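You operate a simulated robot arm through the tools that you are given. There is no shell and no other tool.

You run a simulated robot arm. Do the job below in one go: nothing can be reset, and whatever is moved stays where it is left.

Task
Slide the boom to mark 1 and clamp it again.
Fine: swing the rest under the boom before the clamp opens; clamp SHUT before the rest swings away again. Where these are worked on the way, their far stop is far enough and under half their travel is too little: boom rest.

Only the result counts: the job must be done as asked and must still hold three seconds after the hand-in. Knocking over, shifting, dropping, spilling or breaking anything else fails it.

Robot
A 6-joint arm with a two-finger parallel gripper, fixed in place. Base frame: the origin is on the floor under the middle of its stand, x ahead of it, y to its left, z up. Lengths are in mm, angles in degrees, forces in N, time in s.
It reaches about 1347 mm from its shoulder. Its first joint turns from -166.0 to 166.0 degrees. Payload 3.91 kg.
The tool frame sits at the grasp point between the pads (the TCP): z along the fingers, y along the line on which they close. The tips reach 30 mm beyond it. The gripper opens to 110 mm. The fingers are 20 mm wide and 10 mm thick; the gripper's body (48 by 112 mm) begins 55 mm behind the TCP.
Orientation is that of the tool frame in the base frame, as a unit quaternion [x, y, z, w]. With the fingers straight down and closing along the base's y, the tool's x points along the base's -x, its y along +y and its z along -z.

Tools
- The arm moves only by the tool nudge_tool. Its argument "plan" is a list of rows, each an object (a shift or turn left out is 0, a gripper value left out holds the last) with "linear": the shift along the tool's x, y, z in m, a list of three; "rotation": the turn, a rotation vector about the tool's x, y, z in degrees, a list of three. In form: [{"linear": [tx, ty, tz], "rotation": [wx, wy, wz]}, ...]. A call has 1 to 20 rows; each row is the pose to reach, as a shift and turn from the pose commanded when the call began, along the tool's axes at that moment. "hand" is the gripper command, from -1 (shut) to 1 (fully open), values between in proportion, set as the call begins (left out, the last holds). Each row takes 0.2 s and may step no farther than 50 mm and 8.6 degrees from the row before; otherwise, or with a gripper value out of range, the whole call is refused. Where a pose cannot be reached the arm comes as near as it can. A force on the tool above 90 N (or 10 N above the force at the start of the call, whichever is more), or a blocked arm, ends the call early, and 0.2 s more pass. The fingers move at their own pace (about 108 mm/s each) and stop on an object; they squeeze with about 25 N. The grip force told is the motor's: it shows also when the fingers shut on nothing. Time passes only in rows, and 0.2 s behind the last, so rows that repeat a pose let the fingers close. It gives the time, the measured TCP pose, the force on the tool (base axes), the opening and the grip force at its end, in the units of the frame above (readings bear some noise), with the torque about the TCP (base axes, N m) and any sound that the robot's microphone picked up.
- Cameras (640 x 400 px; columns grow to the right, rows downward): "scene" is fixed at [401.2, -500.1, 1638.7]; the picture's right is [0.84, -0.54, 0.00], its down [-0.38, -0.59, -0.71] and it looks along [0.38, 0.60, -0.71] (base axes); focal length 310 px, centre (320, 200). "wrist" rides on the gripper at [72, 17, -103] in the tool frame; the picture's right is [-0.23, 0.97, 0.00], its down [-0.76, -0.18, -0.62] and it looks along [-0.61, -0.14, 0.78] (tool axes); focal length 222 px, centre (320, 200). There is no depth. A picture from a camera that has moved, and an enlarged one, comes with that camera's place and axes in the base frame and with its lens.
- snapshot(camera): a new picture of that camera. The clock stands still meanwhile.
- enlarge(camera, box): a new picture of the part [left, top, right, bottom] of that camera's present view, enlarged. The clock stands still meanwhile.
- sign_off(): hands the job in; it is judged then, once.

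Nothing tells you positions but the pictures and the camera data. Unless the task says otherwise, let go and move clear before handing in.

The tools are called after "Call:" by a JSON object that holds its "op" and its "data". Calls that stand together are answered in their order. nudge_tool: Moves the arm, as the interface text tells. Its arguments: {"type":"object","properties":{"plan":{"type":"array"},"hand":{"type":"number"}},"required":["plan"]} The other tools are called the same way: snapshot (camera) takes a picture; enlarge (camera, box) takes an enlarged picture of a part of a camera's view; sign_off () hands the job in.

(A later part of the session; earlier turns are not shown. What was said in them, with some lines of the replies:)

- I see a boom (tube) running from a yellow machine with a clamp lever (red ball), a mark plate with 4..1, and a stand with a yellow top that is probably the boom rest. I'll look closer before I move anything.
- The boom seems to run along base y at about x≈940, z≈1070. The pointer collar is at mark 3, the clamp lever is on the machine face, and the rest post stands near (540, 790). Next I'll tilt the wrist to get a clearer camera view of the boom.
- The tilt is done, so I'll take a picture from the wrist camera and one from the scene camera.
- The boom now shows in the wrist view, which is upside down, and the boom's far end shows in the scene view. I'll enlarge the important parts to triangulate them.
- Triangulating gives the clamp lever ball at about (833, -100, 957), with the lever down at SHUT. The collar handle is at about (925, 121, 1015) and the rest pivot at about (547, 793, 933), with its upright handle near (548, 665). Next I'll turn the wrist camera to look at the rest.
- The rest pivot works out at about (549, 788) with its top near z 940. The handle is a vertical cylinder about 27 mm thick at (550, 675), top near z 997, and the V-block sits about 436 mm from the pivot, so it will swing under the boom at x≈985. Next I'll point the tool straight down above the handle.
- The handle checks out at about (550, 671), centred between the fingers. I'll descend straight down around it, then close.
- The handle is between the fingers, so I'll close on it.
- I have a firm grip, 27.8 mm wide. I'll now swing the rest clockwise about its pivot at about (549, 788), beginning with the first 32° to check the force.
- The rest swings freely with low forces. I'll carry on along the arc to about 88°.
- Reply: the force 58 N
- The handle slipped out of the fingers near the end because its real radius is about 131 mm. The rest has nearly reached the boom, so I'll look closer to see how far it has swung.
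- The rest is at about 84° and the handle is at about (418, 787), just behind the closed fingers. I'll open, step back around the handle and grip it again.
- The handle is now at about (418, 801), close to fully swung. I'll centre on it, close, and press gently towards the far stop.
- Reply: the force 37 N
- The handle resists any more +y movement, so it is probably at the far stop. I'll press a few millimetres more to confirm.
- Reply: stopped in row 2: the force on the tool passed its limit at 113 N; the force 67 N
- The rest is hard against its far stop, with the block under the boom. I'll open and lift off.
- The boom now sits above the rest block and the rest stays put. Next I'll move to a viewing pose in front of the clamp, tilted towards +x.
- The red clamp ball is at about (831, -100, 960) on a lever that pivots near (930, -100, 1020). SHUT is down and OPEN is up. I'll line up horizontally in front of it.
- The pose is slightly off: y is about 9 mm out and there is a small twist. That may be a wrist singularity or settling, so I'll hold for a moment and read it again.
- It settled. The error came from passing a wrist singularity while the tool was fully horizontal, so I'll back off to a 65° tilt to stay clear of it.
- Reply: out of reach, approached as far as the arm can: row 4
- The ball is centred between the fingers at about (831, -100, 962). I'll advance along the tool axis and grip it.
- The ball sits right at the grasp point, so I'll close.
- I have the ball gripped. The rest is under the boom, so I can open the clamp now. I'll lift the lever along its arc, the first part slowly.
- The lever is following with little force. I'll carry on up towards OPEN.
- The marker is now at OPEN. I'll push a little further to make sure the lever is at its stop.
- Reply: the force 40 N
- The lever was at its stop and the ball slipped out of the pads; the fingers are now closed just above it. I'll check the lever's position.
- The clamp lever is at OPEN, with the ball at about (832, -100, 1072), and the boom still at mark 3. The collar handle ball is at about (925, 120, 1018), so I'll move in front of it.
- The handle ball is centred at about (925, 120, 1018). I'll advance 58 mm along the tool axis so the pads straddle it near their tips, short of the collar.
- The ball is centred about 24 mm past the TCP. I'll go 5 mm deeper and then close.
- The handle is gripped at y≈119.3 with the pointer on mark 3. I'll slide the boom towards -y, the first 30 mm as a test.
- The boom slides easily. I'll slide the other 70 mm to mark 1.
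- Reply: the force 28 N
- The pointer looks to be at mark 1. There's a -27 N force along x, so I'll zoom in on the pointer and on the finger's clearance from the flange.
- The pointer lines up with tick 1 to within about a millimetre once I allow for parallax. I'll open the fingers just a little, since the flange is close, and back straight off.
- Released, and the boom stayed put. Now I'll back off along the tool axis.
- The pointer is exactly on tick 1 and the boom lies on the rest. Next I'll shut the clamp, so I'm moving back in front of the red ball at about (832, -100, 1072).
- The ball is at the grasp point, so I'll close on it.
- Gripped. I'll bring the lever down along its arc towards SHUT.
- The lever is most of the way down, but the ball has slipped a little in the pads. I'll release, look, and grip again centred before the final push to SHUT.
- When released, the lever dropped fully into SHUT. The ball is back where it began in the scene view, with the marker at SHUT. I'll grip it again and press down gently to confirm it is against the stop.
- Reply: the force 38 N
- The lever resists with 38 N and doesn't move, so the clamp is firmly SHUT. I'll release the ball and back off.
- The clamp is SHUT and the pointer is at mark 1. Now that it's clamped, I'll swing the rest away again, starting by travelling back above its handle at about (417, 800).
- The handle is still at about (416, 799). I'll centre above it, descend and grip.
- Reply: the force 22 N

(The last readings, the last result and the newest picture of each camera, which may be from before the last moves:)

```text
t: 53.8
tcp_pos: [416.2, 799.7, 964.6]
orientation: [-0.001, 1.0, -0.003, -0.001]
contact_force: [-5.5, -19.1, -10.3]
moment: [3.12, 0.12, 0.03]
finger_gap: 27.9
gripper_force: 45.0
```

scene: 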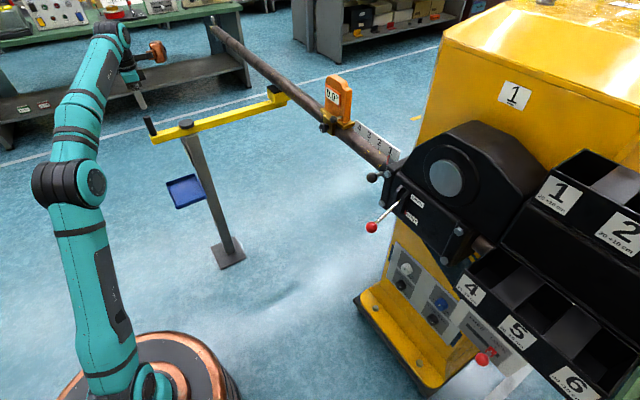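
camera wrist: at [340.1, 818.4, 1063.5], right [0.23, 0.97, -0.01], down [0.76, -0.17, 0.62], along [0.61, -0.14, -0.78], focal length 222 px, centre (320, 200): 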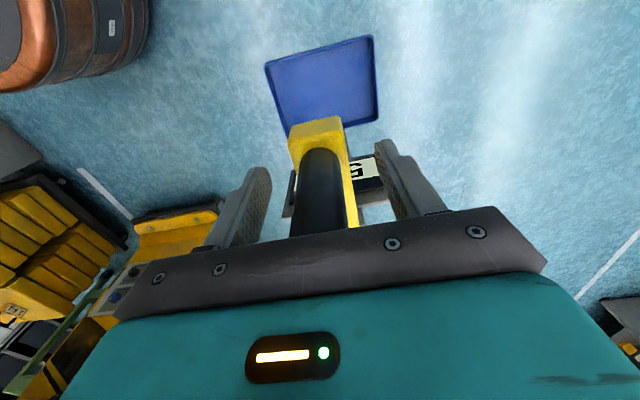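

Gripped. I'll swing the rest back counter-clockwise about (548, 801), using the corrected 131 mm radius.

Call:
{"op": "nudge_tool", "data": {"plan": [{"linear": [-0.00127, -0.01823, 0], "rotation": [0, 0, -8]}, {"linear": [-0.00507, -0.03611, 0], "rotation": [0, 0, -16]}, {"linear": [-0.01133, -0.05328, 0], "rotation": [0, 0, -24]}, {"linear": [-0.01991, -0.06942, 0], "rotation": [0, 0, -32]}, {"linear": [-0.03065, -0.08421, 0], "rotation": [0, 0, -40]}], "hand": -1}}

Call:
{"op": "snapshot", "data": {"camera": "wrist"}}

Call:
{"op": "snapshot", "data": {"camera": "scene"}}

```text
t: 55.0
tcp_pos: [450.4, 713.6, 965.9]
orientation: [-0.343, 0.939, -0.002, -0.003]
contact_force: [-21.7, -23.7, -19.0]
moment: [1.97, 1.53, -0.08]
finger_gap: 28.1
gripper_force: 45.2
```

```text
taken
camera wrist: at [383.7, 681.8, 1068.0], right [-0.45, 0.89, -0.01], down [0.7, 0.36, 0.62], along [0.55, 0.28, -0.79], focal length 222 px, centre (320, 200)
```

wrist: 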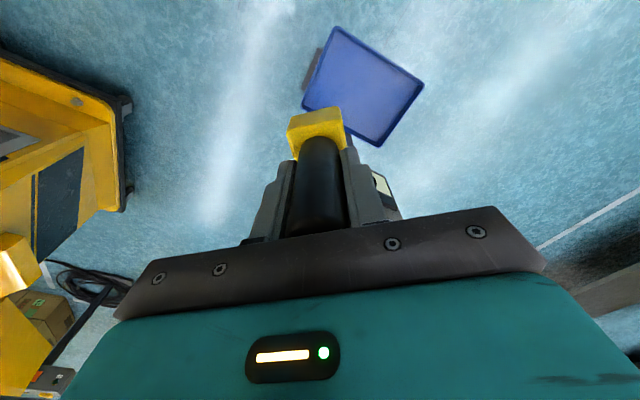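

```text
taken
```

scene: 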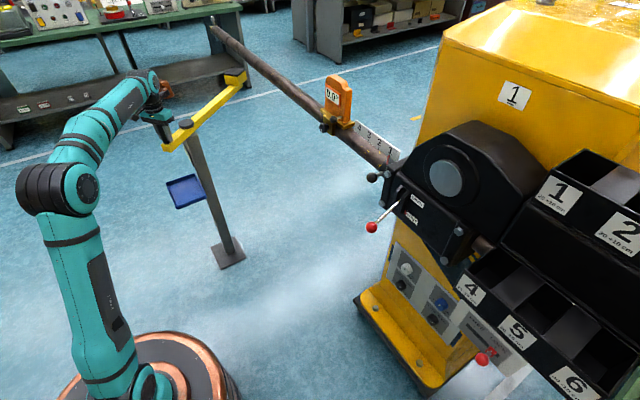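

The rest is swinging back well, with a small outward pull from the handle. I'll allow for that and finish the swing towards its original position.

Call:
{"op": "nudge_tool", "data": {"plan": [{"linear": [0.0017, -0.01851, 0], "rotation": [0, 0, -8]}, {"linear": [-0.0022, -0.03666, 0], "rotation": [0, 0, -16]}, {"linear": [-0.0085, -0.0541, 0], "rotation": [0, 0, -24]}, {"linear": [-0.0172, -0.07048, 0], "rotation": [0, 0, -32]}, {"linear": [-0.0281, -0.08549, 0], "rotation": [0, 0, -40]}, {"linear": [-0.041, -0.09884, 0], "rotation": [0, 0, -48]}], "hand": -1}}

Call:
{"op": "snapshot", "data": {"camera": "wrist"}}

Call:
{"op": "snapshot", "data": {"camera": "scene"}}

```text
t: 56.4
tcp_pos: [544.7, 667.9, 965.0]
orientation: [-0.696, 0.718, -0.001, -0.001]
contact_force: [6.9, 3.6, 0.4]
moment: [0.39, -1.33, -0.35]
finger_gap: 27.8
gripper_force: 45.3
```

```text
taken
camera wrist: at [524.9, 596.6, 1068.1], right [-0.97, 0.26, 0.0], down [0.2, 0.76, 0.62], along [0.16, 0.6, -0.78], focal length 222 px, centre (320, 200)
```

wrist: 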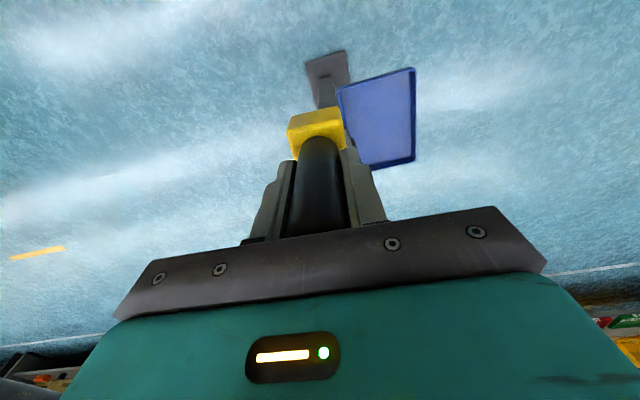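

```text
taken
```

scene: 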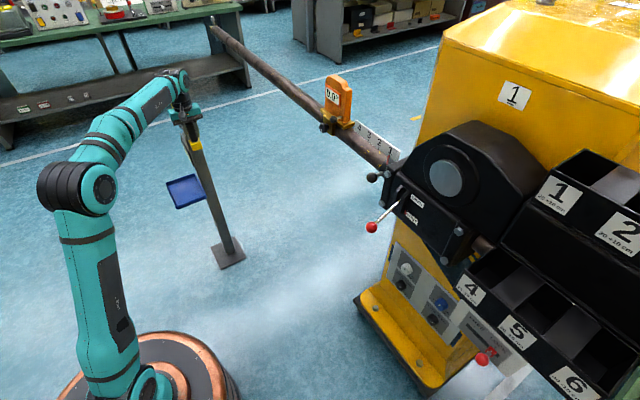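

Nearly back. I'll press the last few millimetres to its original stop.

Call:
{"op": "nudge_tool", "data": {"plan": [{"linear": [0, -0.003, 0], "rotation": [0, 0, -1]}, {"linear": [0, -0.006, 0], "rotation": [0, 0, -2]}, {"linear": [0, -0.006, 0], "rotation": [0, 0, -2]}], "hand": -1}}

```text
t: 57.2
tcp_pos: [548.4, 667.5, 964.5]
orientation: [0.708, -0.706, 0.001, 0.002]
contact_force: [-3.5, 0.0, -3.6]
moment: [1.09, -1.88, 0.49]
finger_gap: 28.0
gripper_force: 44.9
```

Call:
{"op": "nudge_tool", "data": {"plan": [{"linear": [0, -0.002, 0]}, {"linear": [0, -0.004, 0]}, {"linear": [0, -0.004, 0]}], "hand": -1}}

```text
t: 58.0
tcp_pos: [550.8, 667.5, 965.5]
orientation: [0.709, -0.705, 0.001, 0.004]
contact_force: [-49.3, -26.4, -21.2]
moment: [1.07, -2.72, 0.28]
finger_gap: 28.1
gripper_force: 44.9
```

The force rises to 49 N with almost no movement, so the rest is back at its original stop. I'll open and lift clear.

Call:
{"op": "nudge_tool", "data": {"plan": [{"linear": [0, 0.003, 0]}, {"linear": [0, 0.003, 0]}, {"linear": [0, 0.003, 0]}, {"linear": [0, 0.003, -0.03]}, {"linear": [0, 0.003, -0.07]}, {"linear": [0, 0.003, -0.115]}, {"linear": [0, 0.003, -0.16]}], "hand": 0.4}}

Call:
{"op": "snapshot", "data": {"camera": "wrist"}}

Call:
{"op": "snapshot", "data": {"camera": "scene"}}

```text
t: 59.6
tcp_pos: [550.7, 669.8, 1127.4]
orientation: [0.707, -0.707, 0.001, 0.003]
contact_force: [0.4, -0.6, -0.1]
moment: [0.01, 0.02, 0.03]
finger_gap: 77.0
gripper_force: 0.1
```

```text
taken
camera wrist: at [533.8, 599.4, 1229.1], right [-0.97, 0.23, 0.0], down [0.18, 0.77, 0.62], along [0.14, 0.6, -0.79], focal length 222 px, centre (320, 200)
```

wrist: 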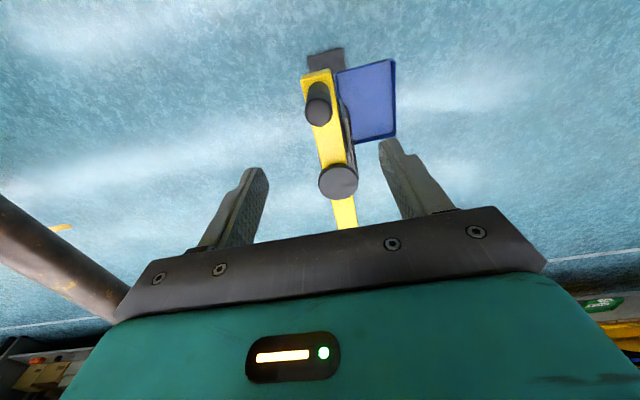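

```text
taken
```

scene: 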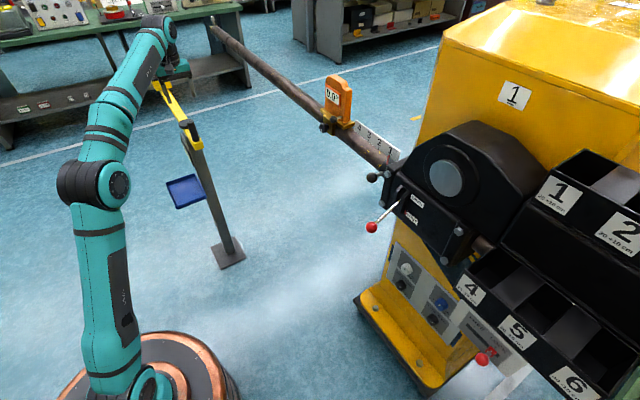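

The rest is back in its original place. Before handing in, I'll take a last close look at the pointer, clamp and boom, with the arm moved a little further clear.

Call:
{"op": "nudge_tool", "data": {"plan": [{"linear": [0.04, 0, -0.025]}, {"linear": [0.08, 0, -0.05]}, {"linear": [0.12, 0, -0.075]}], "hand": 0.4}}

Call:
{"op": "enlarge", "data": {"camera": "scene", "box": [340, 110, 450, 240]}}

Call:
{"op": "enlarge", "data": {"camera": "scene", "box": [370, 135, 410, 175]}}

Call:
{"op": "enlarge", "data": {"camera": "scene", "box": [140, 20, 360, 160]}}

```text
t: 60.4
tcp_pos: [550.3, 548.6, 1200.3]
orientation: [0.708, -0.706, 0.002, 0.004]
contact_force: [-0.6, 1.0, -0.9]
moment: [-0.1, 0.04, -0.04]
finger_gap: 77.3
gripper_force: 0.1
```

```text
3.08 times, centred on (395, 175) of scene
camera zoom: at [401.2, -500.1, 1638.7], right [0.84, -0.54, 0.0], down [-0.38, -0.59, -0.71], along [0.38, 0.6, -0.71], focal length 952 px, centre (89, 277)
```

zoom: 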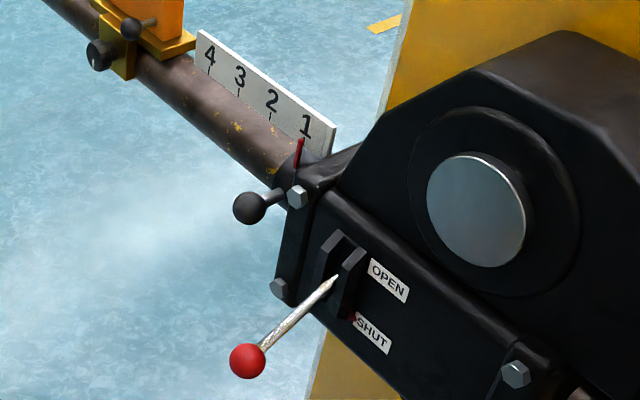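

```text
10.00 times, centred on (390, 155) of scene
camera zoom: at [401.2, -500.1, 1638.7], right [0.84, -0.54, 0.0], down [-0.38, -0.59, -0.71], along [0.38, 0.6, -0.71], focal length 3095 px, centre (-380, 650)
```

zoom: 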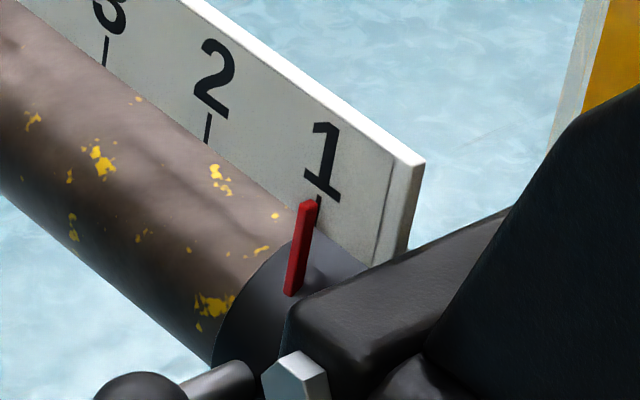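

```text
2.86 times, centred on (250, 90) of scene
camera zoom: at [401.2, -500.1, 1638.7], right [0.84, -0.54, 0.0], down [-0.38, -0.59, -0.71], along [0.38, 0.6, -0.71], focal length 884 px, centre (520, 514)
```

zoom: 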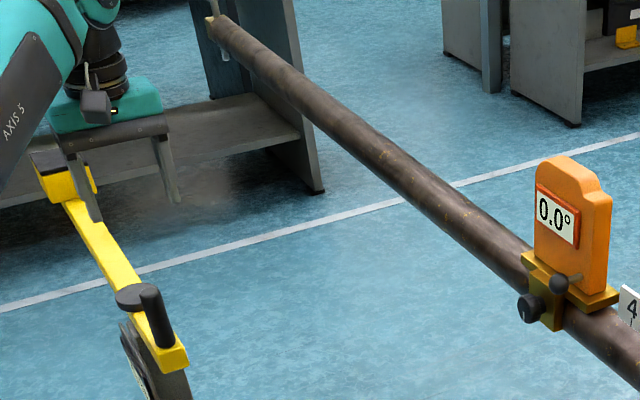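

The pointer is on mark 1 and the clamp lever is at SHUT. The boom is steady, the inclinometer still reads 0.0°, the rest is swung away and the arm is clear. I'm handing in the job.

Call:
{"op": "sign_off", "data": {}}

```text
The job is handed in.
```

The boom is at mark 1 and clamped again. I handed the job in, but no verdict came back.

- **Rest under:** I swung the boom rest under the boom until it hit its far stop, before touching the clamp. The handle slipped out of the gripper once near the end of the swing, so I gripped it again and finished.
- **Clamp open:** I raised the lever to OPEN. The ball slipped out of the pads at the top, but the lever stayed at OPEN.
- **Slide:** I slid the boom about 100 mm by its collar handle. The pointer lines up with mark 1 to within about a millimetre.
- **Clamp shut:** I brought the lever back down to SHUT and pressed it. It resisted with about 38 N and didn't move, so it is on its stop.
- **Rest away:** With the clamp shut, I swung the rest back to its original stop. The task didn't spell this step out, but its wording implied it.

In the final pictures nothing else looked disturbed, and the inclinometer on the boom still read 0.0°. The arm is clear of everything.
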